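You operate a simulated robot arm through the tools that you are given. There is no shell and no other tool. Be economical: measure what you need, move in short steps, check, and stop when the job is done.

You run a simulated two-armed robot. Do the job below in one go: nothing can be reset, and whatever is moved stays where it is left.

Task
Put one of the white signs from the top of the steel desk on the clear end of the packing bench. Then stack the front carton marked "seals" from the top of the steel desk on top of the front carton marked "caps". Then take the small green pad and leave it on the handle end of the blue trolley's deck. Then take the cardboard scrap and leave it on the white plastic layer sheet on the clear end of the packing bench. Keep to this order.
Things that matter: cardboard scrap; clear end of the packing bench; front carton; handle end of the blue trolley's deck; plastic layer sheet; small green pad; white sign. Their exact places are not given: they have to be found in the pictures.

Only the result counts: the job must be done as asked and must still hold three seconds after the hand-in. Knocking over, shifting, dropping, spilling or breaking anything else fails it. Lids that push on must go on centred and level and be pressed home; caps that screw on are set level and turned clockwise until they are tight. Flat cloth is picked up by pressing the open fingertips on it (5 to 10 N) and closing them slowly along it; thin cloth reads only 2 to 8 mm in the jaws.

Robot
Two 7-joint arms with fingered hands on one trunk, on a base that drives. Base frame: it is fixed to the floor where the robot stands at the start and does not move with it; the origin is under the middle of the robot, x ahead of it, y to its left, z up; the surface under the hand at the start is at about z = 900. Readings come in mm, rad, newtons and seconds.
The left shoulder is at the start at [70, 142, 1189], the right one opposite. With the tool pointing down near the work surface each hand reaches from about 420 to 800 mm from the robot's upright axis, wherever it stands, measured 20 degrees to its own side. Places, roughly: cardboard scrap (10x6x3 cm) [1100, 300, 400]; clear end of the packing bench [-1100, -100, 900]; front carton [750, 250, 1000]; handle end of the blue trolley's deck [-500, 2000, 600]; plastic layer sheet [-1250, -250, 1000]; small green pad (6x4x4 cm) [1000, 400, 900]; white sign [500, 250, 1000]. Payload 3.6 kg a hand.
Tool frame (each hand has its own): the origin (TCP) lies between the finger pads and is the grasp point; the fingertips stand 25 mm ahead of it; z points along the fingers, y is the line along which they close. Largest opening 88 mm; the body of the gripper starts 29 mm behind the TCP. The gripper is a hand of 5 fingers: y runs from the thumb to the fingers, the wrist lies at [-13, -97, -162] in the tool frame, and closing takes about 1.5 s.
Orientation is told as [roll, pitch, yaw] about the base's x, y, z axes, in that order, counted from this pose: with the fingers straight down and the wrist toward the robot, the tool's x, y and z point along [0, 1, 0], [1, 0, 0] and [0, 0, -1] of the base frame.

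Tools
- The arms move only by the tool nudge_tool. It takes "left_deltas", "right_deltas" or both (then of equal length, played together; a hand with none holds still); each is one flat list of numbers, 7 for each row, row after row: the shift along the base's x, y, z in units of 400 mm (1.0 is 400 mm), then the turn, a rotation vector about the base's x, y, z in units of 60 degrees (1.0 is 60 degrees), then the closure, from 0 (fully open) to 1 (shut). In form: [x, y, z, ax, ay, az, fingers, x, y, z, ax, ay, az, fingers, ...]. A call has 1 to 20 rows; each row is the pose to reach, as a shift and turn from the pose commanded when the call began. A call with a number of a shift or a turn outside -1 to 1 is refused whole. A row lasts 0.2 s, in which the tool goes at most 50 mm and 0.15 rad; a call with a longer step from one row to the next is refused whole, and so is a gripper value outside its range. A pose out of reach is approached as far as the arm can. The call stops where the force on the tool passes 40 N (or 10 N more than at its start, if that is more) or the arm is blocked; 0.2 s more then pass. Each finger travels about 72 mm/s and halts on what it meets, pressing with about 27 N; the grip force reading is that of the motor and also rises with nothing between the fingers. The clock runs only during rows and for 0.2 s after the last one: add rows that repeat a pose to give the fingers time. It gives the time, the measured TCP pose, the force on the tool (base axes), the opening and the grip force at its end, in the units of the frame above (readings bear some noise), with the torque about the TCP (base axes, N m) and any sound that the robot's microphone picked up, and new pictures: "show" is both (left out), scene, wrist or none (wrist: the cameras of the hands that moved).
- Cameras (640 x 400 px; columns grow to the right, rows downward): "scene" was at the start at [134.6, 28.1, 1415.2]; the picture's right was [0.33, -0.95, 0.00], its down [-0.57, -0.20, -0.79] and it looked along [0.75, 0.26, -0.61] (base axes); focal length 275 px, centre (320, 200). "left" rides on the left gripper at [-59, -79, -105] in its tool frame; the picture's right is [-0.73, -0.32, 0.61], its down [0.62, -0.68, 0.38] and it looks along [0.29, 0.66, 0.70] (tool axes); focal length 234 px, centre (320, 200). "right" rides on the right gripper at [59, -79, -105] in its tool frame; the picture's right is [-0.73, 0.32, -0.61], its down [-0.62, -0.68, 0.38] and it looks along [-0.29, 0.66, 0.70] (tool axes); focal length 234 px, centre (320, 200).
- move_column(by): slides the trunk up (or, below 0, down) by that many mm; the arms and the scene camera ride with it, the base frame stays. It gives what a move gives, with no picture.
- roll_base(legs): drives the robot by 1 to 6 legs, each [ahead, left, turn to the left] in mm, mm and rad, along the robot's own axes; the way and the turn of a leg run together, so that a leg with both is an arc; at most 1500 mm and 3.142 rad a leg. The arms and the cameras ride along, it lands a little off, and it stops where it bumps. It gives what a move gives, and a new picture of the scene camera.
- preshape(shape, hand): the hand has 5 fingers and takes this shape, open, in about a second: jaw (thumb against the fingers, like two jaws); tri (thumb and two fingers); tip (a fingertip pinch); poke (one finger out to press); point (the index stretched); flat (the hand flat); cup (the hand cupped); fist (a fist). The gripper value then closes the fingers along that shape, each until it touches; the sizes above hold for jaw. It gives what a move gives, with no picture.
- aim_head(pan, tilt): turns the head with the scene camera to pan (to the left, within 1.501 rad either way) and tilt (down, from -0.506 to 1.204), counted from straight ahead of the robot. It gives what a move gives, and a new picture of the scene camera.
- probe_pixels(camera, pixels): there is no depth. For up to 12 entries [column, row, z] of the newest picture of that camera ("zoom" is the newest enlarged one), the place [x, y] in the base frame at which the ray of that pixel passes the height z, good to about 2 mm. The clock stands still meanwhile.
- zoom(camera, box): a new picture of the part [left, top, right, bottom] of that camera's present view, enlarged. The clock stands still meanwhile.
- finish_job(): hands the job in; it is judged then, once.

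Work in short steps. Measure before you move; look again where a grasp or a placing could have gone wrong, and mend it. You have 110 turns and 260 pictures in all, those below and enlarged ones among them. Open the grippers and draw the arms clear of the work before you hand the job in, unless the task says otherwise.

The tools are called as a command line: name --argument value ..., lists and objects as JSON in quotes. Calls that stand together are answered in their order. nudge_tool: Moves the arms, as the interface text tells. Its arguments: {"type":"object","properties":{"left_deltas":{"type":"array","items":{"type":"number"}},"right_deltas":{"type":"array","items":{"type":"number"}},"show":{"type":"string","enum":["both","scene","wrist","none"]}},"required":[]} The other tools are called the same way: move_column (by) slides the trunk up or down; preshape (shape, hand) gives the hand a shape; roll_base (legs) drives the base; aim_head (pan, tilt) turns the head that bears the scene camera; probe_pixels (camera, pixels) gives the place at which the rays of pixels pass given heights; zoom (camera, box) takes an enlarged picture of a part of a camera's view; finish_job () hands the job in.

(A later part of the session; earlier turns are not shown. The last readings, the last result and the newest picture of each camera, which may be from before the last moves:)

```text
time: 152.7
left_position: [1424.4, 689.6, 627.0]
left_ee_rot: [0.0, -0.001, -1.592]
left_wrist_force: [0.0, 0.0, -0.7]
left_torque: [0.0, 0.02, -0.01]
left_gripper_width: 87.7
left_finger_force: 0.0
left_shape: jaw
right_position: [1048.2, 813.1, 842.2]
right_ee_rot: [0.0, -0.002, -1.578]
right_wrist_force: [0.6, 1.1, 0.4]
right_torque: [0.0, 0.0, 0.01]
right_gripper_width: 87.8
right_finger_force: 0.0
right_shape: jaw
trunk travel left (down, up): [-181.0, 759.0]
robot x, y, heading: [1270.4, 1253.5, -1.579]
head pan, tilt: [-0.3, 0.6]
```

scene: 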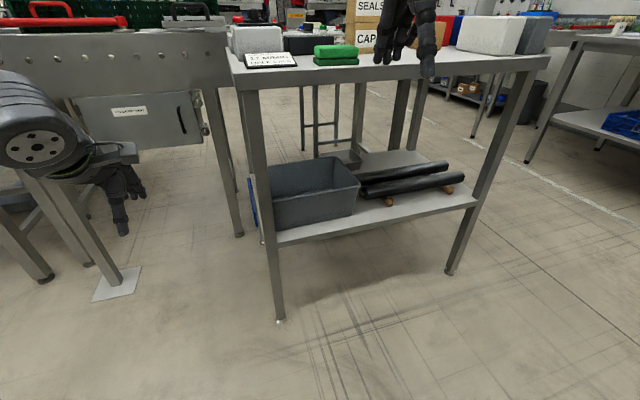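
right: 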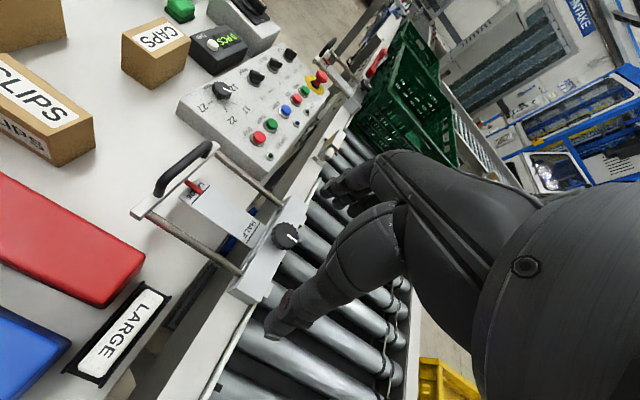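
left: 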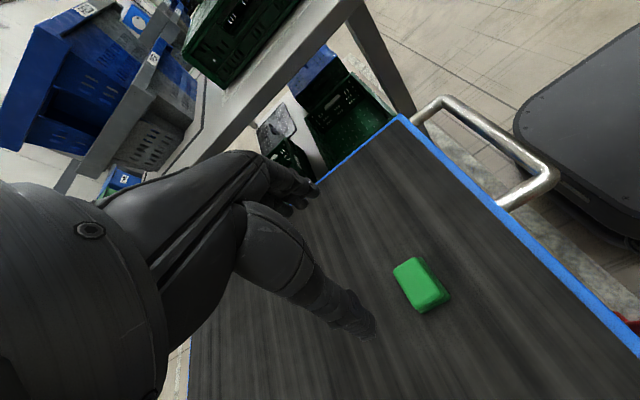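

Conveyor structure begins at y<200. I retract the left hand a little and bring the right hand to z≈600, x≈1100 in front of the desk.

nudge_tool --left_deltas '[0.03, 0.045, 0.03, 0, 0, 0, 0, 0.06, 0.09, 0.06, 0, 0, 0, 0, 0.09, 0.135, 0.1, 0, 0, 0, 0, 0.12, 0.18, 0.13, 0, 0, 0, 0, 0.15, 0.22, 0.17, 0, 0, 0, 0, 0.2, 0.27, 0.2, 0, 0, 0, 0]' --right_deltas '[0.02, 0, -0.1, 0, 0, 0, 0, 0.04, 0, -0.2, 0, 0, 0, 0, 0.06, 0, -0.3, 0, 0, 0, 0, 0.08, 0, -0.4, 0, 0, 0, 0, 0.11, 0, -0.5, 0, 0, 0, 0, 0.13, 0, -0.6, 0, 0, 0, 0]' --show "scene"

```text
time: 154.1
left_position: [1502.9, 796.3, 705.4]
left_ee_rot: [-0.001, 0.0, -1.594]
left_wrist_force: [0.8, 0.1, -0.3]
left_torque: [-0.04, -0.01, 0.0]
left_gripper_width: 87.7
left_finger_force: 0.0
left_shape: jaw
right_position: [1097.3, 813.5, 601.1]
right_ee_rot: [0.002, -0.001, -1.579]
right_wrist_force: [0.7, -0.5, 0.4]
right_torque: [0.01, 0.01, -0.01]
right_gripper_width: 87.8
right_finger_force: 0.1
right_shape: jaw
trunk travel left (down, up): [-181.0, 759.0]
robot x, y, heading: [1271.4, 1254.1, -1.575]
head pan, tilt: [-0.3, 0.6]
```

scene: 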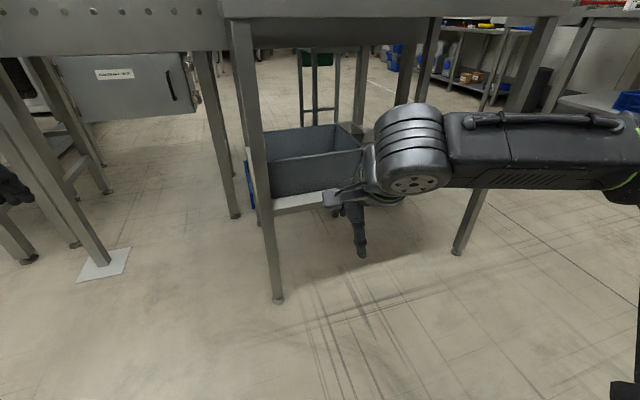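

The right forearm lies at z≈760, below the apron (868). I drive 350 mm ahead to bring the hand over the bin.

roll_base --legs '[[350, 0, 0]]'

nudge_tool --right_deltas '[0, 0, 0.01, 0, 0, 0, 0]' --show "wrist"

```text
time: 156.3
left_position: [1498.0, 442.9, 705.8]
left_ee_rot: [-0.001, 0.0, -1.597]
left_wrist_force: [-1.1, 0.0, 0.2]
left_torque: [0.02, -0.01, 0.01]
left_gripper_width: 87.4
left_finger_force: 0.1
left_shape: jaw
right_position: [1091.1, 461.0, 601.0]
right_ee_rot: [0.0, -0.001, -1.582]
right_wrist_force: [-0.7, 0.1, 0.5]
right_torque: [0.0, 0.0, 0.03]
right_gripper_width: 87.5
right_finger_force: 0.1
right_shape: jaw
trunk travel left (down, up): [-181.0, 759.0]
robot x, y, heading: [1268.3, 899.7, -1.583]
head pan, tilt: [-0.3, 0.6]
```

scene: 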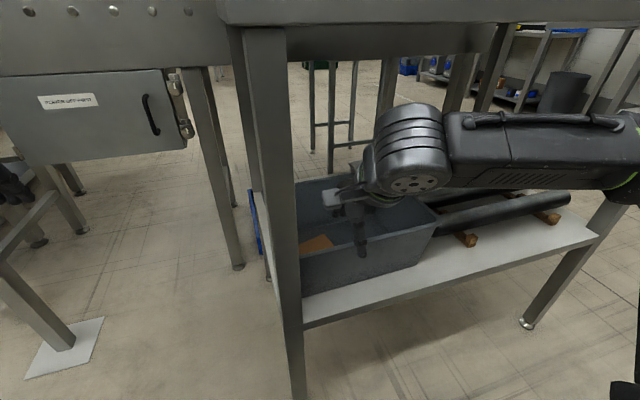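

```text
time: 156.8
left_position: [1497.1, 441.3, 706.6]
left_ee_rot: [-0.001, 0.001, -1.598]
left_wrist_force: [0.3, -0.6, 0.4]
left_torque: [0.03, 0.0, -0.01]
left_gripper_width: 87.6
left_finger_force: 0.0
left_shape: jaw
right_position: [1092.7, 459.6, 605.1]
right_ee_rot: [0.0, -0.001, -1.582]
right_wrist_force: [0.6, 0.8, -0.2]
right_torque: [0.0, 0.04, -0.01]
right_gripper_width: 87.6
right_finger_force: 0.1
right_shape: jaw
trunk travel left (down, up): [-181.0, 759.0]
robot x, y, heading: [1269.4, 896.5, -1.584]
head pan, tilt: [-0.3, 0.6]
```

right: 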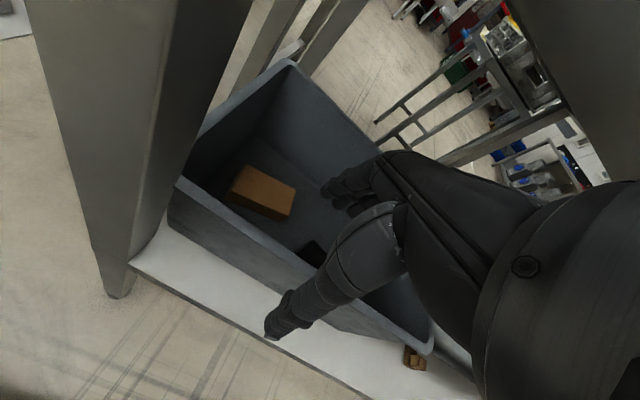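

The scrap is visible in both cameras: wrist (262,192), scene (315,243). Zooming for its corners.

zoom --camera "right" --box '[160, 60, 440, 350]'

zoom --camera "right" --box '[215, 150, 315, 230]'

```text
1.38 times, centred on (300, 205) of right
```

zoom: 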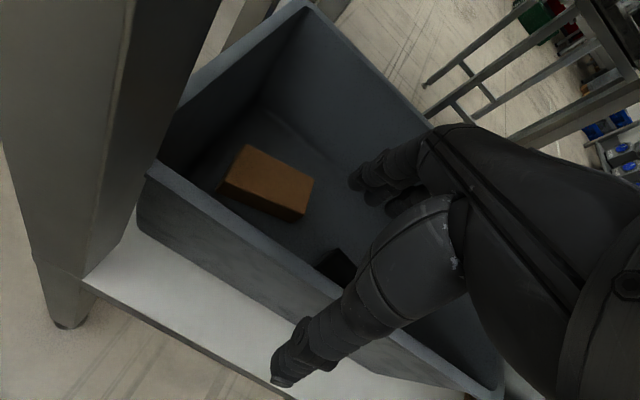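

```text
5.00 times, centred on (265, 190) of right
```

zoom: 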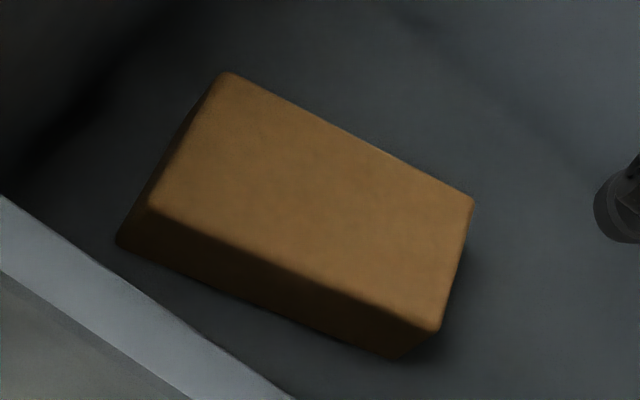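

probe_pixels --camera "zoom" --pixels '[[223, 72, 420], [472, 200, 420], [150, 208, 420], [435, 330, 420], [118, 243, 390], [395, 358, 390], [223, 72, 440], [472, 200, 440], [150, 208, 440], [435, 330, 440], [118, 243, 410], [395, 358, 410]]'

zoom --camera "scene" --box '[270, 210, 380, 280]'

```text
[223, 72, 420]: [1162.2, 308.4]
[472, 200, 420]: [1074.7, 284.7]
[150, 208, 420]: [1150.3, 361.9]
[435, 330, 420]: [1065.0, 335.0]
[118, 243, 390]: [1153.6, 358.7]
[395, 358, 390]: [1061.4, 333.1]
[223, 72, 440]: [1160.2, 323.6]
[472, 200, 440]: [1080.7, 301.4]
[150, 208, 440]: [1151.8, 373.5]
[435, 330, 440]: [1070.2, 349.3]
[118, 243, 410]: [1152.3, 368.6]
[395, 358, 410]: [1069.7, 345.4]
```

```text
5.71 times, centred on (325, 245) of scene
```

zoom: 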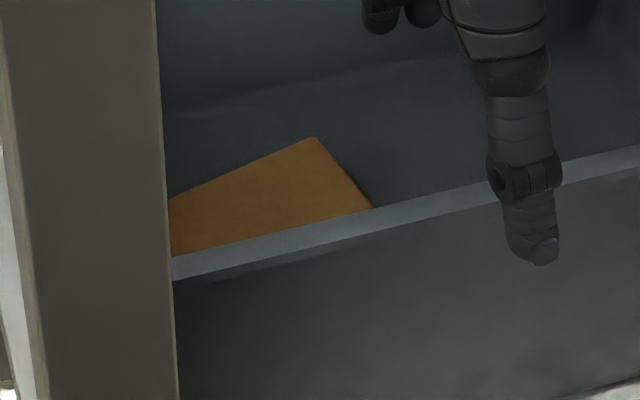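

probe_pixels --camera "zoom" --pixels '[[316, 137, 400], [316, 137, 420], [372, 206, 400], [372, 206, 420]]'

```text
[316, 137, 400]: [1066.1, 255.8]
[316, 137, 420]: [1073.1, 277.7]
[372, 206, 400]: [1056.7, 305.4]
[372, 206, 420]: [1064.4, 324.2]
```

probe_pixels --camera "right" --pixels '[[201, 189, 540], [259, 230, 540], [250, 236, 540], [201, 189, 520], [259, 230, 520], [250, 236, 520], [290, 60, 540], [290, 60, 520], [430, 345, 540], [430, 345, 520]]'

```text
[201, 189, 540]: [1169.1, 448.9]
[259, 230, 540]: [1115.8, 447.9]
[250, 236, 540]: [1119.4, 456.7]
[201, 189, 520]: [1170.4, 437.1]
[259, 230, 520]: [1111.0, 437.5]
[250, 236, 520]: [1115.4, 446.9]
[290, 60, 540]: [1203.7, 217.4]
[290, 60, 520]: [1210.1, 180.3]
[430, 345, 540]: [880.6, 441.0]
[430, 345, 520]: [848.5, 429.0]
```

Bin rim inner edge y≈450, z≈543; scrap centre (1113,322), yaw +14.5°. I move above it with yaw matched, at z≈592.

nudge_tool --right_deltas '[0.01, -0.08, -0.02, 0, 0, 0.06, 0, 0.02, -0.16, -0.03, 0, 0, 0.12, 0, 0.035, -0.24, -0.03, 0, 0, 0.19, 0, 0.05, -0.335, -0.03, 0, 0, 0.252, 0]'

```text
time: 157.8
left_position: [1497.9, 442.3, 704.7]
left_ee_rot: [-0.001, 0.0, -1.599]
left_wrist_force: [0.4, 0.3, 0.1]
left_torque: [0.02, -0.03, -0.01]
left_gripper_width: 88.0
left_finger_force: 0.0
left_shape: jaw
right_position: [1115.0, 326.0, 594.5]
right_ee_rot: [0.0, 0.0, -1.316]
right_wrist_force: [0.5, 0.1, -0.9]
right_torque: [-0.02, 0.03, 0.03]
right_gripper_width: 87.7
right_finger_force: 0.0
right_shape: jaw
trunk travel left (down, up): [-181.0, 759.0]
robot x, y, heading: [1263.8, 899.5, -1.584]
head pan, tilt: [-0.3, 0.6]
```

scene: 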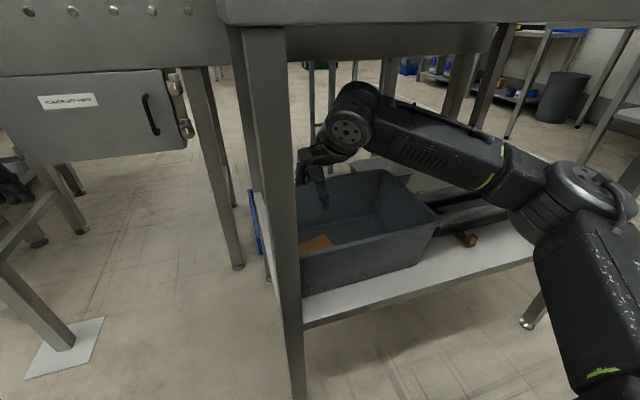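
right: 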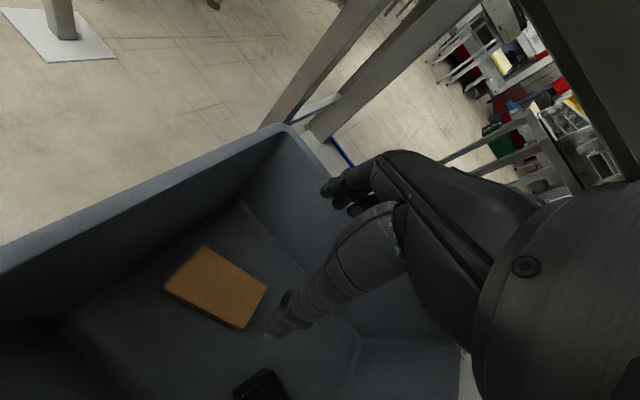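

Good posture. Re-measuring the scrap from this close view.

zoom --camera "right" --box '[150, 230, 290, 340]'

```text
3.64 times, centred on (220, 285) of right
```

zoom: 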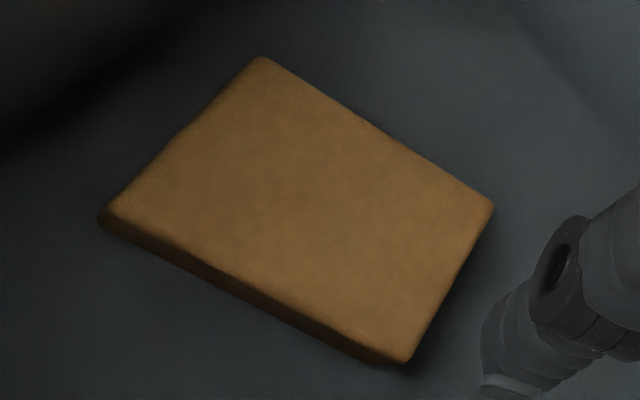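

probe_pixels --camera "zoom" --pixels '[[262, 58, 420], [492, 206, 420], [112, 203, 420], [410, 358, 420], [262, 58, 410], [492, 206, 410], [112, 203, 410], [410, 358, 410], [100, 222, 392], [395, 364, 392]]'

```text
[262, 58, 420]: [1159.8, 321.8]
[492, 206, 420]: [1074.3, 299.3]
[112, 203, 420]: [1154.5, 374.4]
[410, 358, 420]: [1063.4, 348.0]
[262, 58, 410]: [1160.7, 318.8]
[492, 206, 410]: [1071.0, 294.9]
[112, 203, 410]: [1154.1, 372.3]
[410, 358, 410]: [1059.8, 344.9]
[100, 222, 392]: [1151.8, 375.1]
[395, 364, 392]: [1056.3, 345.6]
```

Two views agree on top z≈450, centre (1117,345), 80×50 mm, floor ≈420. I tilt the hand 8° (wrist away from the front wall) and lower to z≈515.

nudge_tool --right_deltas '[0.005, 0.024, 0, 0.065, 0.016, 0, 0, 0.005, 0.048, 0, 0.129, 0.033, 0, 0, 0.005, 0.048, -0.08, 0.129, 0.033, 0, 0, 0.005, 0.048, -0.15, 0.129, 0.033, 0, 0, 0.005, 0.048, -0.2, 0.129, 0.033, 0, 0]'

```text
time: 158.9
left_position: [1497.3, 443.2, 706.8]
left_ee_rot: [-0.001, 0.0, -1.599]
left_wrist_force: [-0.1, 0.0, -0.3]
left_torque: [0.0, -0.01, -0.03]
left_gripper_width: 87.8
left_finger_force: 0.0
left_shape: jaw
right_position: [1115.1, 346.2, 512.8]
right_ee_rot: [0.0, 0.139, -1.318]
right_wrist_force: [0.5, -0.4, 0.7]
right_torque: [-0.02, 0.0, 0.0]
right_gripper_width: 87.7
right_finger_force: 0.0
right_shape: jaw
trunk travel left (down, up): [-181.0, 759.0]
robot x, y, heading: [1266.0, 898.4, -1.584]
head pan, tilt: [-0.3, 0.6]
```

scene: 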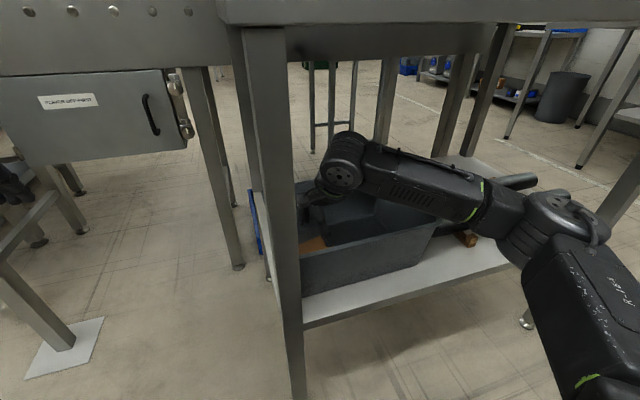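
right: 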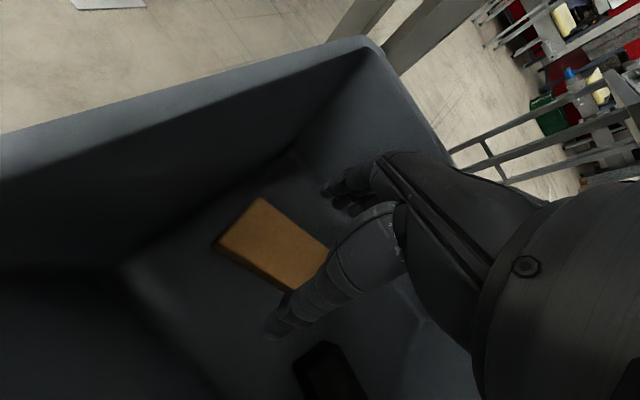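

probe_pixels --camera "right" --pixels '[[260, 198, 450], [213, 245, 450], [328, 250, 450], [214, 250, 421], [284, 290, 450]]'

nudge_tool --right_deltas '[0, 0, -0.04, 0, 0, 0, 0, 0, 0, -0.08, 0, 0, 0, 0]'

```text
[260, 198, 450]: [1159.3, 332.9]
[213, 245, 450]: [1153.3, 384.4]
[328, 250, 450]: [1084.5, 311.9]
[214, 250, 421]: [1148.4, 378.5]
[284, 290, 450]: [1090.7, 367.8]
```

```text
time: 159.6
left_position: [1497.7, 442.3, 705.9]
left_ee_rot: [0.002, 0.0, -1.598]
left_wrist_force: [0.6, 0.5, 0.0]
left_torque: [-0.03, -0.02, -0.01]
left_gripper_width: 87.8
left_finger_force: 0.0
left_shape: jaw
right_position: [1115.0, 347.1, 481.6]
right_ee_rot: [0.0, 0.137, -1.318]
right_wrist_force: [0.0, -0.2, -0.1]
right_torque: [-0.01, -0.03, 0.02]
right_gripper_width: 87.6
right_finger_force: 0.0
right_shape: jaw
trunk travel left (down, up): [-181.0, 759.0]
robot x, y, heading: [1265.4, 901.6, -1.583]
head pan, tilt: [-0.3, 0.6]
```

scene: 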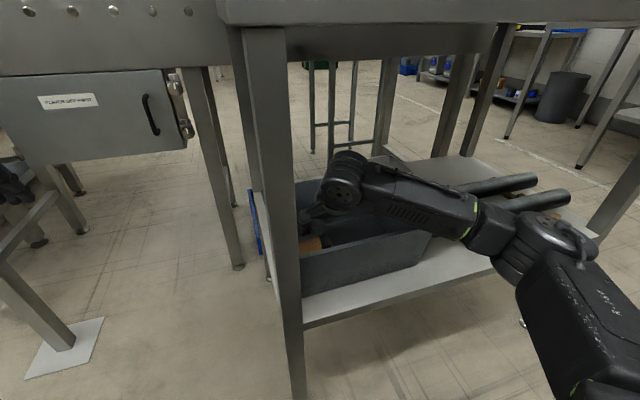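
right: 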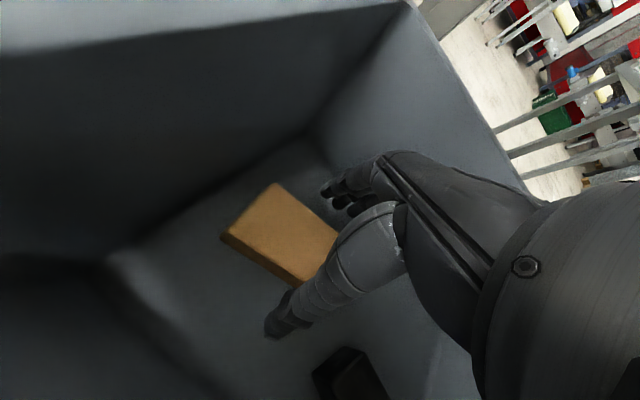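

The forearm passes close over the bin's front-right rim; I zoom to judge clearance.

zoom --camera "scene" --box '[290, 130, 610, 310]'

```text
2.00 times, centred on (450, 220) of scene
```

zoom: 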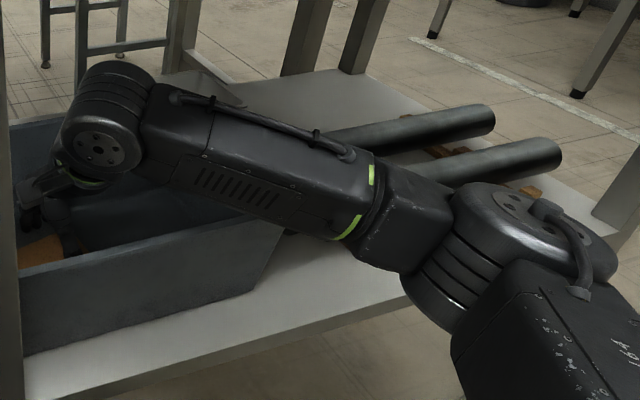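

Geometry gives elbow ≈(900,580,610), forearm ~50 mm above the rim: fine. Lowering to TCP ≈455 in small steps.

nudge_tool --right_deltas '[0.005, 0, -0.03, 0, 0, 0, 0, 0.005, 0, -0.05, 0, 0, 0, 0, 0.005, 0, -0.063, 0, 0, 0, 0]'

```text
time: 160.3
left_position: [1498.2, 442.7, 706.7]
left_ee_rot: [-0.001, -0.001, -1.599]
left_wrist_force: [-0.2, -0.4, -0.8]
left_torque: [0.01, 0.0, 0.0]
left_gripper_width: 87.4
left_finger_force: 0.0
left_shape: jaw
right_position: [1116.3, 345.9, 456.4]
right_ee_rot: [0.0, 0.136, -1.318]
right_wrist_force: [-0.1, -0.5, 0.9]
right_torque: [0.01, -0.03, -0.04]
right_gripper_width: 87.7
right_finger_force: 0.1
right_shape: jaw
trunk travel left (down, up): [-181.0, 759.0]
robot x, y, heading: [1271.2, 898.0, -1.581]
head pan, tilt: [-0.3, 0.6]
```

scene: 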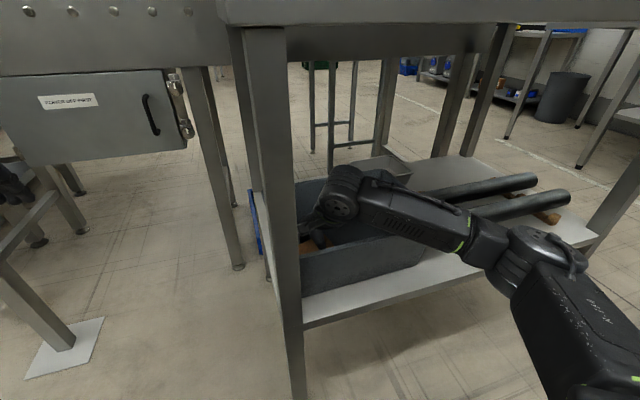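
right: 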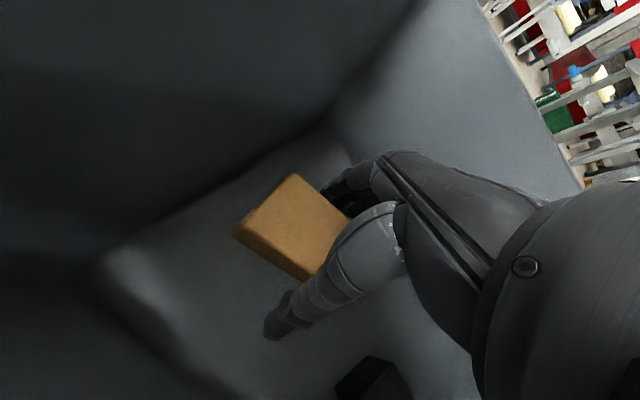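

Straddling the scrap without contact. I lower 2 mm and close.

nudge_tool --right_deltas '[0, 0, -0.006, 0, 0, 0, 0.2, 0, 0, -0.006, 0, 0, 0, 0.4, 0, 0, -0.006, 0, 0, 0, 0.6, 0, 0, -0.006, 0, 0, 0, 0.8, 0, 0, -0.006, 0, 0, 0, 1, 0, 0, -0.006, 0, 0, 0, 1, 0, 0, -0.006, 0, 0, 0, 1, 0, 0, -0.006, 0, 0, 0, 1]' --show "wrist"

```text
time: 162.2
left_position: [1498.0, 442.3, 705.4]
left_ee_rot: [0.001, -0.001, -1.597]
left_wrist_force: [-1.2, -0.4, 0.0]
left_torque: [-0.01, 0.02, 0.01]
left_gripper_width: 87.7
left_finger_force: 0.0
left_shape: jaw
right_position: [1117.4, 346.5, 454.1]
right_ee_rot: [0.0, 0.138, -1.319]
right_wrist_force: [0.0, 1.0, 1.2]
right_torque: [-0.02, -0.04, 0.01]
right_gripper_width: 43.7
right_finger_force: 27.1
right_shape: jaw
trunk travel left (down, up): [-181.0, 759.0]
robot x, y, heading: [1266.0, 899.4, -1.58]
head pan, tilt: [-0.3, 0.6]
```

right: 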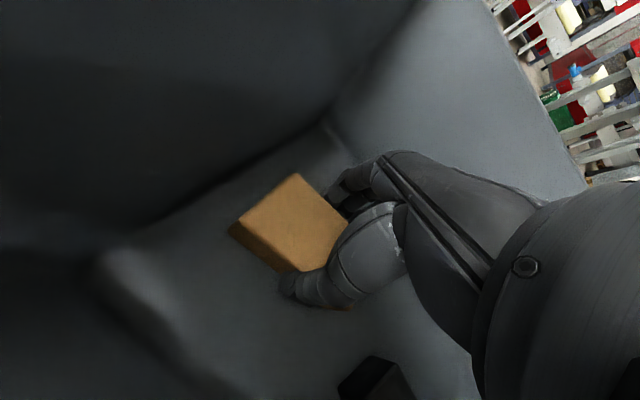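

Gripped (43.7 mm). Lifting straight up 140 mm.

nudge_tool --right_deltas '[0, 0, 0.05, 0, 0, 0, 1, 0, 0, 0.12, 0, 0, 0, 1, 0, 0, 0.2, 0, 0, 0, 1, 0, 0, 0.28, 0, 0, 0, 1, 0, 0, 0.36, 0, 0, 0, 1]'

```text
time: 163.3
left_position: [1499.0, 442.3, 706.0]
left_ee_rot: [0.001, 0.0, -1.597]
left_wrist_force: [0.6, 0.6, -0.8]
left_torque: [-0.02, 0.01, 0.02]
left_gripper_width: 87.8
left_finger_force: 0.1
left_shape: jaw
right_position: [1114.5, 347.0, 598.2]
right_ee_rot: [0.001, 0.139, -1.318]
right_wrist_force: [0.1, -0.2, 0.8]
right_torque: [-0.01, 0.02, -0.01]
right_gripper_width: 42.9
right_finger_force: 26.9
right_shape: jaw
trunk travel left (down, up): [-181.0, 759.0]
robot x, y, heading: [1269.6, 898.4, -1.589]
head pan, tilt: [-0.3, 0.6]
```

scene: 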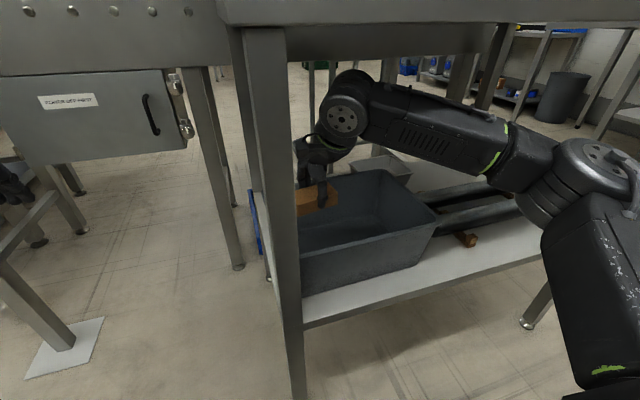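
right: 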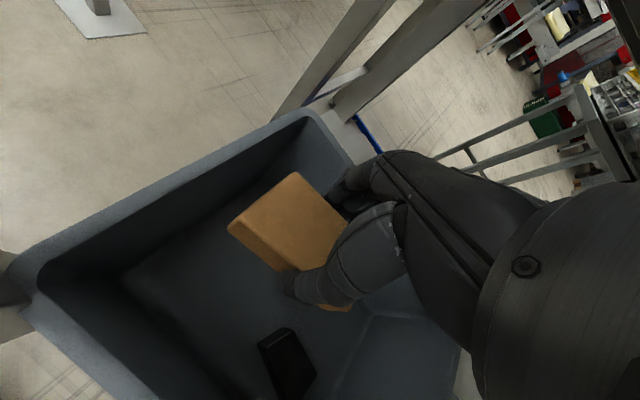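

Scrap bottom is ~20 mm above the rim. I raise 8 mm and back the base straight out.

nudge_tool --right_deltas '[0, 0, 0.02, 0, 0, 0, 1]' --show "none"

roll_base --legs '[[-380, 0, 0]]'

```text
time: 163.8
left_position: [1498.0, 442.8, 706.8]
left_ee_rot: [-0.001, -0.001, -1.599]
left_wrist_force: [0.4, -0.4, 0.4]
left_torque: [0.01, 0.01, -0.03]
left_gripper_width: 87.8
left_finger_force: 0.1
left_shape: jaw
right_position: [1115.3, 348.2, 606.2]
right_ee_rot: [0.0, 0.14, -1.315]
right_wrist_force: [-0.6, -0.5, -0.8]
right_torque: [-0.01, -0.05, -0.01]
right_gripper_width: 43.6
right_finger_force: 27.3
right_shape: jaw
trunk travel left (down, up): [-181.0, 759.0]
robot x, y, heading: [1268.8, 900.4, -1.583]
head pan, tilt: [-0.3, 0.6]
```

```text
time: 166.1
left_position: [1503.0, 819.0, 705.5]
left_ee_rot: [0.002, 0.002, -1.596]
left_wrist_force: [-0.3, 1.0, 0.6]
left_torque: [0.0, -0.05, 0.0]
left_gripper_width: 87.6
left_finger_force: 0.0
left_shape: jaw
right_position: [1120.8, 722.1, 605.8]
right_ee_rot: [0.0, 0.138, -1.317]
right_wrist_force: [0.8, 0.5, -0.8]
right_torque: [0.01, -0.04, 0.01]
right_gripper_width: 43.4
right_finger_force: 27.2
right_shape: jaw
trunk travel left (down, up): [-181.0, 759.0]
robot x, y, heading: [1268.4, 1274.2, -1.582]
head pan, tilt: [-0.3, 0.6]
```

scene: 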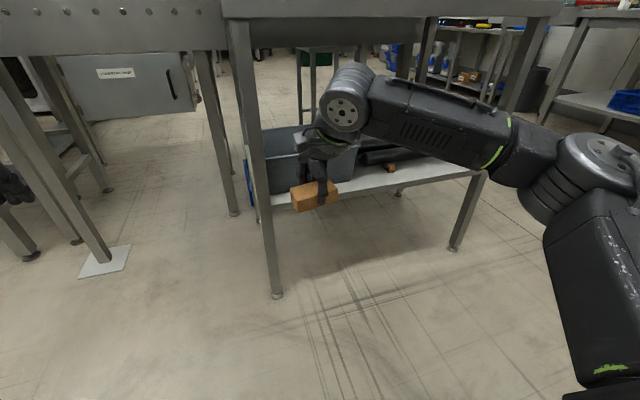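

The scrap is out of the bin. I raise the trunk to travelling height.

move_column --by 390

move_column --by 160

roll_base --legs '[[0, -1370, 0.012], [300, 0, 0], [0, 0, -1.57]]'

```text
time: 169.9
left_position: [1502.1, 818.6, 1095.4]
left_ee_rot: [0.0, 0.0, -1.594]
left_wrist_force: [-0.4, 0.1, -0.1]
left_torque: [0.03, 0.01, 0.0]
left_gripper_width: 87.6
left_finger_force: 0.1
left_shape: jaw
right_position: [1120.5, 723.3, 996.9]
right_ee_rot: [0.001, 0.138, -1.317]
right_wrist_force: [0.4, -0.9, -0.8]
right_torque: [0.0, 0.05, 0.02]
right_gripper_width: 43.7
right_finger_force: 27.1
right_shape: jaw
trunk travel left (down, up): [-571.0, 369.0]
robot x, y, heading: [1273.3, 1271.4, -1.581]
head pan, tilt: [-0.3, 0.6]
```

```text
time: 171.7
left_position: [1502.6, 818.3, 1255.2]
left_ee_rot: [-0.001, 0.0, -1.595]
left_wrist_force: [-0.7, -0.2, 0.3]
left_torque: [0.02, -0.01, 0.01]
left_gripper_width: 87.5
left_finger_force: 0.1
left_shape: jaw
right_position: [1119.8, 722.9, 1156.1]
right_ee_rot: [0.0, 0.139, -1.315]
right_wrist_force: [0.1, 0.1, -0.9]
right_torque: [0.02, -0.02, 0.01]
right_gripper_width: 43.3
right_finger_force: 27.1
right_shape: jaw
trunk travel left (down, up): [-731.0, 209.0]
robot x, y, heading: [1271.7, 1274.4, -1.582]
head pan, tilt: [-0.3, 0.6]
```

```text
time: 184.1
left_position: [-573.0, 807.7, 1255.9]
left_ee_rot: [-0.001, 0.0, 3.051]
left_wrist_force: [0.1, 0.0, -0.5]
left_torque: [-0.02, 0.02, -0.02]
left_gripper_width: 87.7
left_finger_force: 0.1
left_shape: jaw
right_position: [-644.5, 1194.7, 1156.3]
right_ee_rot: [0.0, 0.137, -2.953]
right_wrist_force: [-0.1, 1.0, 0.3]
right_torque: [0.01, 0.03, -0.02]
right_gripper_width: 42.9
right_finger_force: 26.9
right_shape: jaw
trunk travel left (down, up): [-731.0, 209.0]
robot x, y, heading: [-102.9, 1006.6, 3.068]
head pan, tilt: [-0.3, 0.6]
```

scene: 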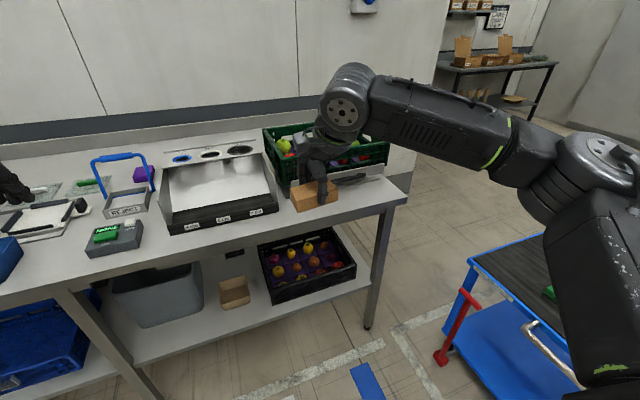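

Correcting heading and sliding left (−y) to y≈−280.

roll_base --legs '[[0, 0, 0.073], [0, 1285, 0]]'

aim_head --pan -0.1 --tilt 0.75

```text
time: 191.0
left_position: [-558.2, -514.8, 1256.1]
left_ee_rot: [0.0, 0.0, 3.126]
left_wrist_force: [-0.1, 0.5, 0.2]
left_torque: [-0.03, -0.02, 0.0]
left_gripper_width: 87.8
left_finger_force: 0.1
left_shape: jaw
right_position: [-657.2, -136.3, 1156.3]
right_ee_rot: [0.0, 0.138, -2.875]
right_wrist_force: [-0.1, -0.2, -0.7]
right_torque: [-0.02, 0.01, 0.01]
right_gripper_width: 42.9
right_finger_force: 27.2
right_shape: jaw
trunk travel left (down, up): [-731.0, 209.0]
robot x, y, heading: [-104.6, -277.8, -3.136]
head pan, tilt: [-0.3, 0.6]
```

scene: 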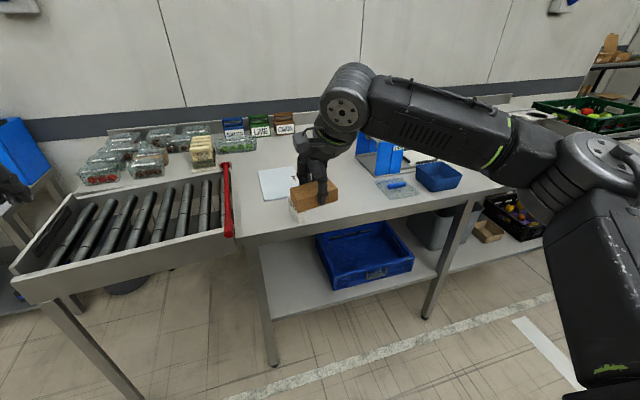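

```text
time: 191.7
left_position: [-558.2, -516.8, 1256.8]
left_ee_rot: [0.0, -0.001, 3.127]
left_wrist_force: [-0.3, -0.3, 0.0]
left_torque: [-0.02, 0.02, -0.03]
left_gripper_width: 87.8
left_finger_force: 0.0
left_shape: jaw
right_position: [-659.1, -135.9, 1154.9]
right_ee_rot: [0.001, 0.137, -2.877]
right_wrist_force: [0.4, -0.9, 0.2]
right_torque: [0.02, 0.02, 0.0]
right_gripper_width: 43.1
right_finger_force: 26.7
right_shape: jaw
trunk travel left (down, up): [-731.0, 209.0]
robot x, y, heading: [-105.7, -279.0, -3.139]
head pan, tilt: [-0.099, 0.75]
```

scene: 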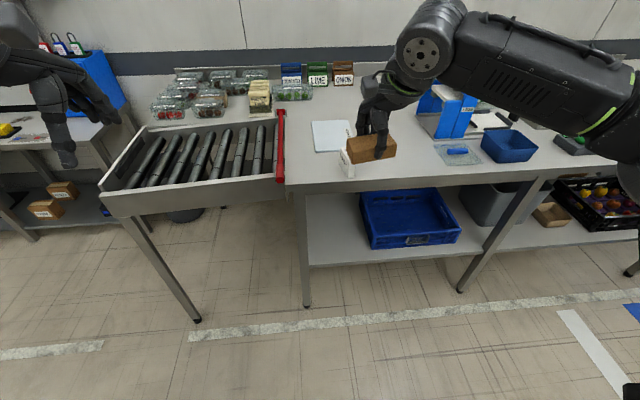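

probe_pixels --camera "scene" --pixels '[[197, 321, 0], [307, 304, 0], [102, 215, 800], [285, 185, 860], [313, 121, 880], [348, 120, 880], [315, 152, 880], [357, 152, 880]]'

```text
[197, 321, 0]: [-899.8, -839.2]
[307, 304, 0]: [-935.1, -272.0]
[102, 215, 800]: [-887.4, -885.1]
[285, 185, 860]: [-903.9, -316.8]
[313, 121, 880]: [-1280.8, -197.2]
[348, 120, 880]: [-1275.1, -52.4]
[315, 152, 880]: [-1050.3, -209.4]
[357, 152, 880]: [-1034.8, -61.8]
```

Sheet: x −1045…−1278, y −205…−57 at z≈880. I drive 400 mm ahead.

roll_base --legs '[[400, 0, 0]]'

aim_head --pan -0.2 --tilt 0.95

```text
time: 194.2
left_position: [-953.1, -518.4, 1257.0]
left_ee_rot: [0.0, -0.001, 3.131]
left_wrist_force: [-0.6, 0.2, -0.8]
left_torque: [0.02, 0.0, -0.02]
left_gripper_width: 87.5
left_finger_force: 0.1
left_shape: jaw
right_position: [-1053.4, -137.7, 1156.4]
right_ee_rot: [0.0, 0.138, -2.873]
right_wrist_force: [0.2, -0.1, -0.7]
right_torque: [-0.03, -0.01, 0.0]
right_gripper_width: 43.0
right_finger_force: 26.8
right_shape: jaw
trunk travel left (down, up): [-731.0, 209.0]
robot x, y, heading: [-502.1, -280.4, -3.137]
head pan, tilt: [-0.099, 0.75]
```

scene: 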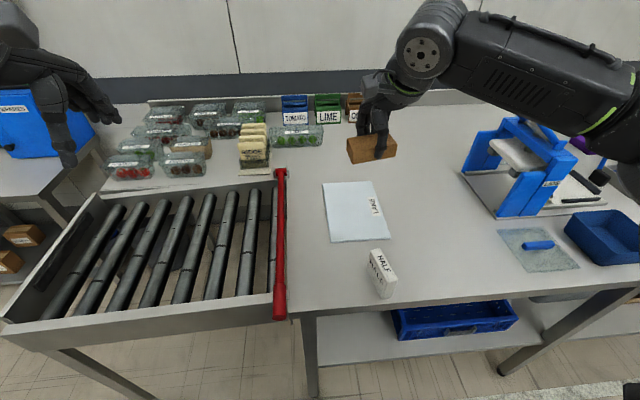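

```text
time: 194.9
left_position: [-953.8, -519.0, 1254.7]
left_ee_rot: [0.0, 0.001, 3.13]
left_wrist_force: [0.0, 0.6, 0.0]
left_torque: [0.01, 0.06, -0.01]
left_gripper_width: 87.7
left_finger_force: 0.1
left_shape: jaw
right_position: [-1055.8, -137.6, 1156.6]
right_ee_rot: [-0.001, 0.14, -2.872]
right_wrist_force: [0.0, -0.5, -1.0]
right_torque: [0.02, 0.02, -0.01]
right_gripper_width: 43.1
right_finger_force: 27.1
right_shape: jaw
trunk travel left (down, up): [-731.0, 209.0]
robot x, y, heading: [-506.7, -277.5, -3.139]
head pan, tilt: [-0.201, 0.949]
```

scene: 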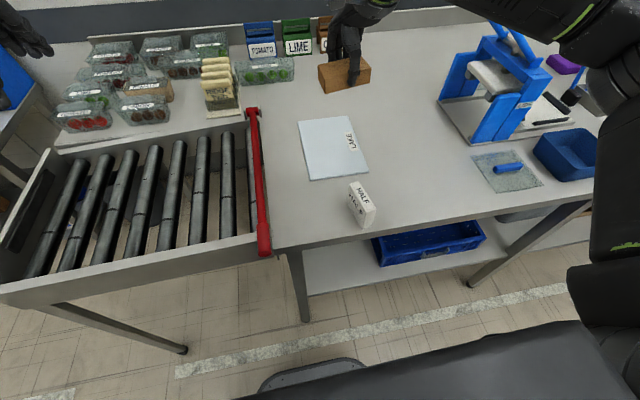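

Sign still standing at (362,203). I verify the sheet corners and lower the trunk 100 mm.

probe_pixels --camera "scene" --pixels '[[297, 122, 882], [350, 117, 882], [309, 181, 882], [370, 173, 882]]'

move_column --by -100

nudge_tool --right_deltas '[-0.09, 0.005, 0, 0, 0, 0, 1, -0.18, 0.01, 0, 0, 0, 0, 1, -0.262, 0.014, 0, 0, 0, 0, 1, -0.262, 0.014, -0.07, 0, 0, 0, 1, -0.262, 0.014, -0.14, 0, 0, 0, 1, -0.262, 0.014, -0.2, 0, 0, 0, 1]'

```text
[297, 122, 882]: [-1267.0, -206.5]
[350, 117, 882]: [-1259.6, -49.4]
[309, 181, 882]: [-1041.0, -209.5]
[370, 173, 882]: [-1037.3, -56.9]
```

```text
time: 196.3
left_position: [-951.9, -518.2, 1155.7]
left_ee_rot: [0.0, 0.0, 3.131]
left_wrist_force: [0.0, 0.2, -0.8]
left_torque: [0.07, 0.04, -0.03]
left_gripper_width: 87.9
left_finger_force: 0.1
left_shape: jaw
right_position: [-1055.0, -138.9, 1056.7]
right_ee_rot: [0.001, 0.136, -2.873]
right_wrist_force: [-0.4, -0.2, 0.7]
right_torque: [0.01, -0.02, -0.03]
right_gripper_width: 43.2
right_finger_force: 27.6
right_shape: jaw
trunk travel left (down, up): [-631.0, 309.0]
robot x, y, heading: [-502.4, -279.7, -3.134]
head pan, tilt: [-0.201, 0.949]
```

```text
time: 197.7
left_position: [-954.9, -517.8, 1154.9]
left_ee_rot: [0.0, -0.002, 3.13]
left_wrist_force: [0.1, -1.0, 0.5]
left_torque: [-0.01, -0.01, -0.04]
left_gripper_width: 87.7
left_finger_force: 0.0
left_shape: jaw
right_position: [-1160.9, -132.2, 975.7]
right_ee_rot: [0.001, 0.139, -2.872]
right_wrist_force: [-0.4, 0.1, -0.2]
right_torque: [0.0, 0.05, -0.01]
right_gripper_width: 42.9
right_finger_force: 26.9
right_shape: jaw
trunk travel left (down, up): [-631.0, 309.0]
robot x, y, heading: [-499.3, -280.2, -3.136]
head pan, tilt: [-0.201, 0.949]
```

scene: 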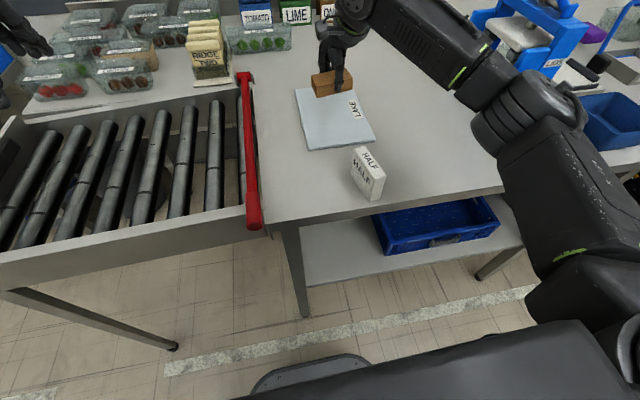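
right: 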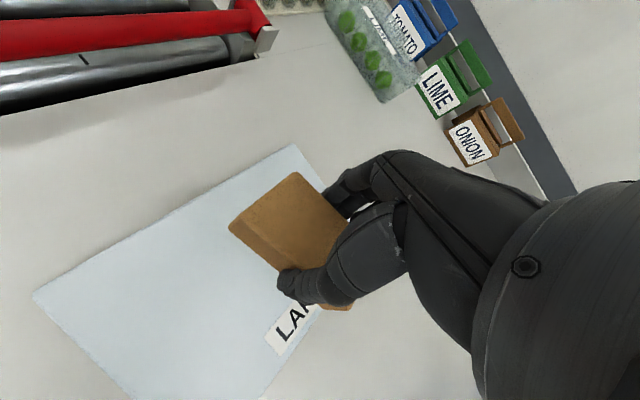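

Over the sheet. Lowering toward TCP ≈ 928 with a 10 mm shift to the sheet's centre.

nudge_tool --right_deltas '[0.01, 0, -0.05, 0, 0, 0, 1, 0.02, 0, -0.09, 0, 0, 0, 1, 0.02, 0, -0.12, 0, 0, 0, 1]'

```text
time: 198.5
left_position: [-954.3, -518.4, 1156.2]
left_ee_rot: [0.0, 0.0, 3.13]
left_wrist_force: [0.9, -0.2, 0.8]
left_torque: [0.01, 0.03, 0.01]
left_gripper_width: 87.6
left_finger_force: 0.1
left_shape: jaw
right_position: [-1152.3, -132.9, 927.2]
right_ee_rot: [0.003, 0.138, -2.872]
right_wrist_force: [-0.6, -0.3, -0.1]
right_torque: [-0.02, 0.0, 0.0]
right_gripper_width: 43.0
right_finger_force: 27.4
right_shape: jaw
trunk travel left (down, up): [-631.0, 309.0]
robot x, y, heading: [-503.2, -281.3, -3.138]
head pan, tilt: [-0.201, 0.949]
```

scene: 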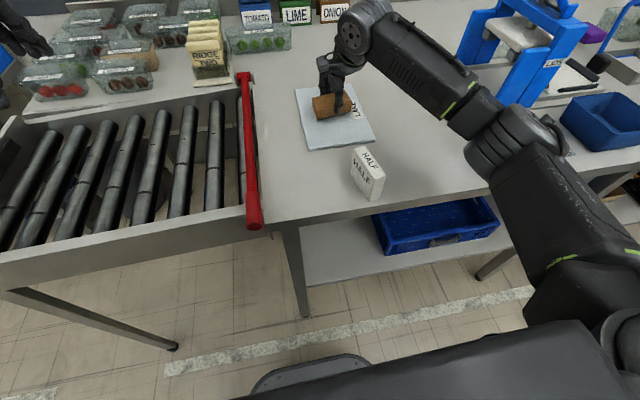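
right: 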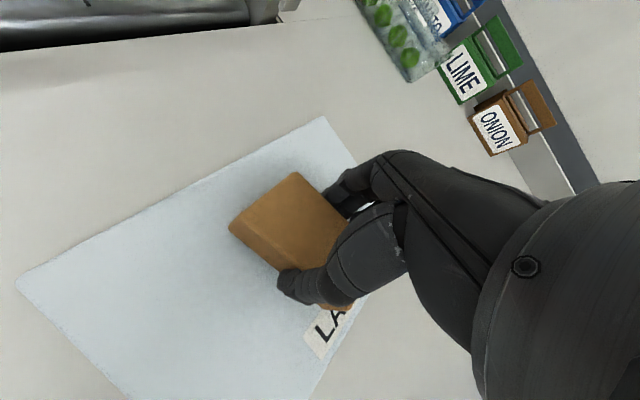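

Lowering in small steps to contact.

nudge_tool --right_deltas '[0, 0, -0.012, 0, 0, 0, 1, 0, 0, -0.02, 0, 0, 0, 1, 0, 0, -0.026, 0, 0, 0, 1]' --show "none"

```text
time: 199.3
left_position: [-950.9, -518.8, 1157.6]
left_ee_rot: [-0.001, 0.0, 3.132]
left_wrist_force: [0.1, -0.5, 0.3]
left_torque: [0.0, -0.03, -0.02]
left_gripper_width: 87.8
left_finger_force: 0.0
left_shape: jaw
right_position: [-1151.0, -131.9, 920.2]
right_ee_rot: [0.001, 0.133, -2.872]
right_wrist_force: [-4.4, 0.2, 15.4]
right_torque: [-0.16, 0.48, -0.06]
right_gripper_width: 43.0
right_finger_force: 27.0
right_shape: jaw
trunk travel left (down, up): [-631.0, 309.0]
robot x, y, heading: [-505.4, -279.3, -3.135]
head pan, tilt: [-0.201, 0.949]
```

Contact (15 N). I ease up 1 mm and open slowly.

nudge_tool --right_deltas '[0, 0, 0.003, 0, 0, 0, 1, 0, 0, 0.003, 0, 0, 0, 0.85, 0, 0, 0.003, 0, 0, 0, 0.7, 0, 0, 0.003, 0, 0, 0, 0.55, 0, 0, 0.003, 0, 0, 0, 0.4, 0, 0, 0.003, 0, 0, 0, 0.2, 0, 0, 0.003, 0, 0, 0, 0, 0, 0, 0.003, 0, 0, 0, 0]'

```text
time: 201.1
left_position: [-949.1, -518.1, 1156.9]
left_ee_rot: [-0.001, -0.004, 3.133]
left_wrist_force: [-0.3, -0.4, 0.3]
left_torque: [0.02, -0.01, 0.04]
left_gripper_width: 87.7
left_finger_force: 0.0
left_shape: jaw
right_position: [-1147.1, -132.7, 920.1]
right_ee_rot: [0.001, 0.134, -2.875]
right_wrist_force: [1.4, 0.2, 19.3]
right_torque: [-0.04, 0.78, -0.05]
right_gripper_width: 83.0
right_finger_force: 0.1
right_shape: jaw
trunk travel left (down, up): [-631.0, 309.0]
robot x, y, heading: [-500.5, -282.5, -3.138]
head pan, tilt: [-0.201, 0.949]
```

scene: 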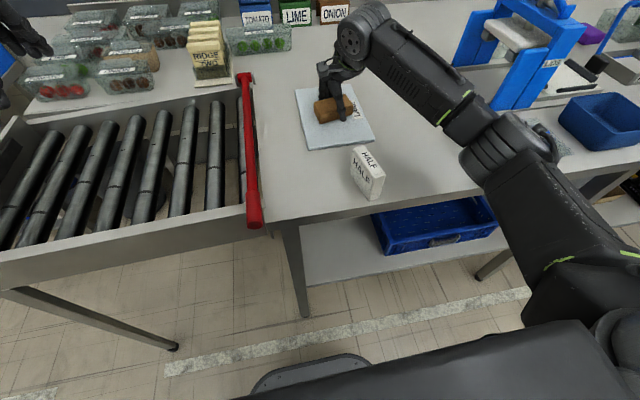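
right: 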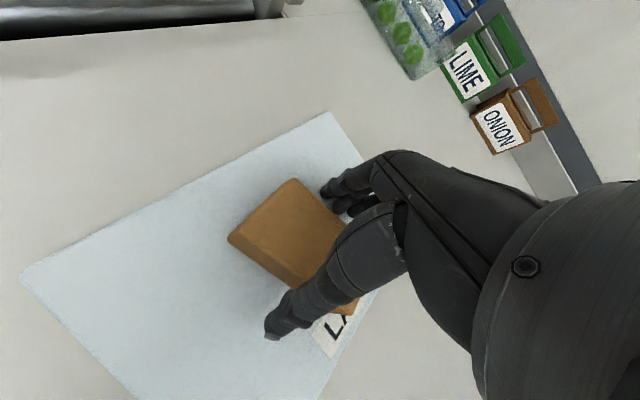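

Fingers press on the sheet (19 N) because of the tilt; I rise straight up now.

nudge_tool --right_deltas '[0, 0, 0.02, 0, 0, 0, 0, 0, 0, 0.06, 0, 0, 0, 0, 0, 0, 0.14, 0, 0, 0, 0, 0, 0, 0.24, 0, 0, 0, 0, 0, 0, 0.34, 0, 0, 0, 0, 0, 0, 0.44, 0, 0, 0, 0]'

zoom --camera "scene" --box '[260, 60, 420, 220]'

```text
time: 202.5
left_position: [-951.6, -518.7, 1155.9]
left_ee_rot: [-0.001, -0.002, 3.13]
left_wrist_force: [0.5, -0.4, -0.1]
left_torque: [0.06, -0.03, -0.04]
left_gripper_width: 87.7
left_finger_force: 0.1
left_shape: jaw
right_position: [-1150.3, -131.9, 1096.0]
right_ee_rot: [0.0, 0.137, -2.872]
right_wrist_force: [-0.7, -0.1, -0.4]
right_torque: [0.0, 0.01, 0.02]
right_gripper_width: 87.5
right_finger_force: 0.1
right_shape: jaw
trunk travel left (down, up): [-631.0, 309.0]
robot x, y, heading: [-499.3, -281.9, -3.132]
head pan, tilt: [-0.201, 0.949]
```

scene: 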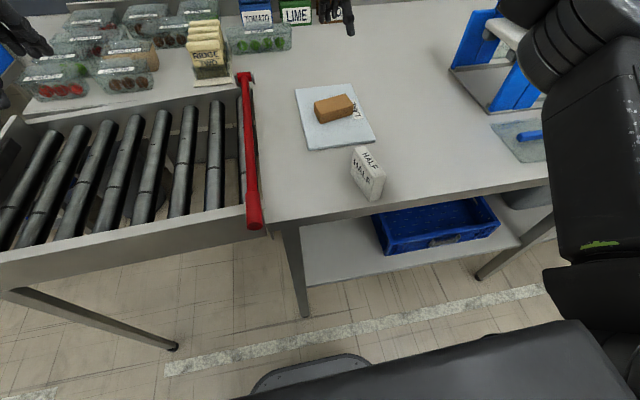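
right: 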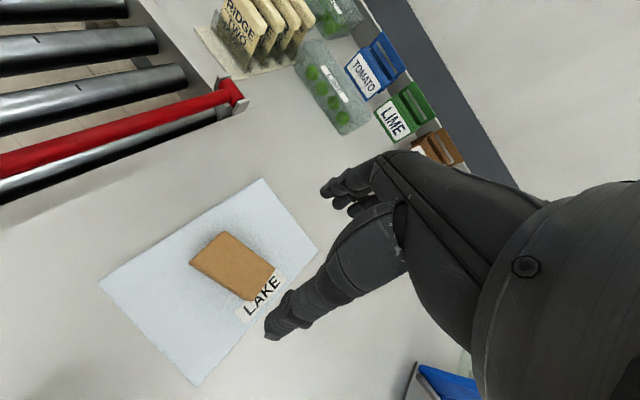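

```text
2.50 times, centred on (340, 140) of scene
```

zoom: 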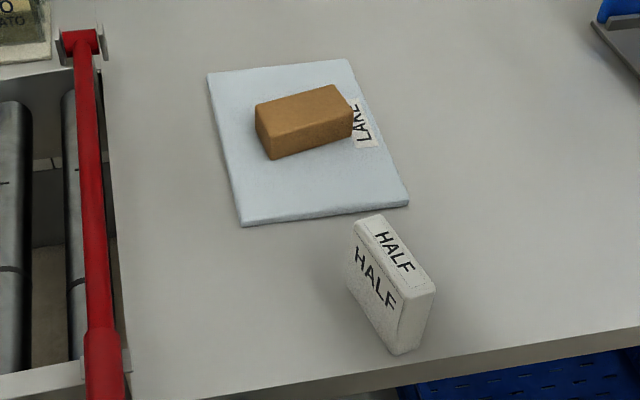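

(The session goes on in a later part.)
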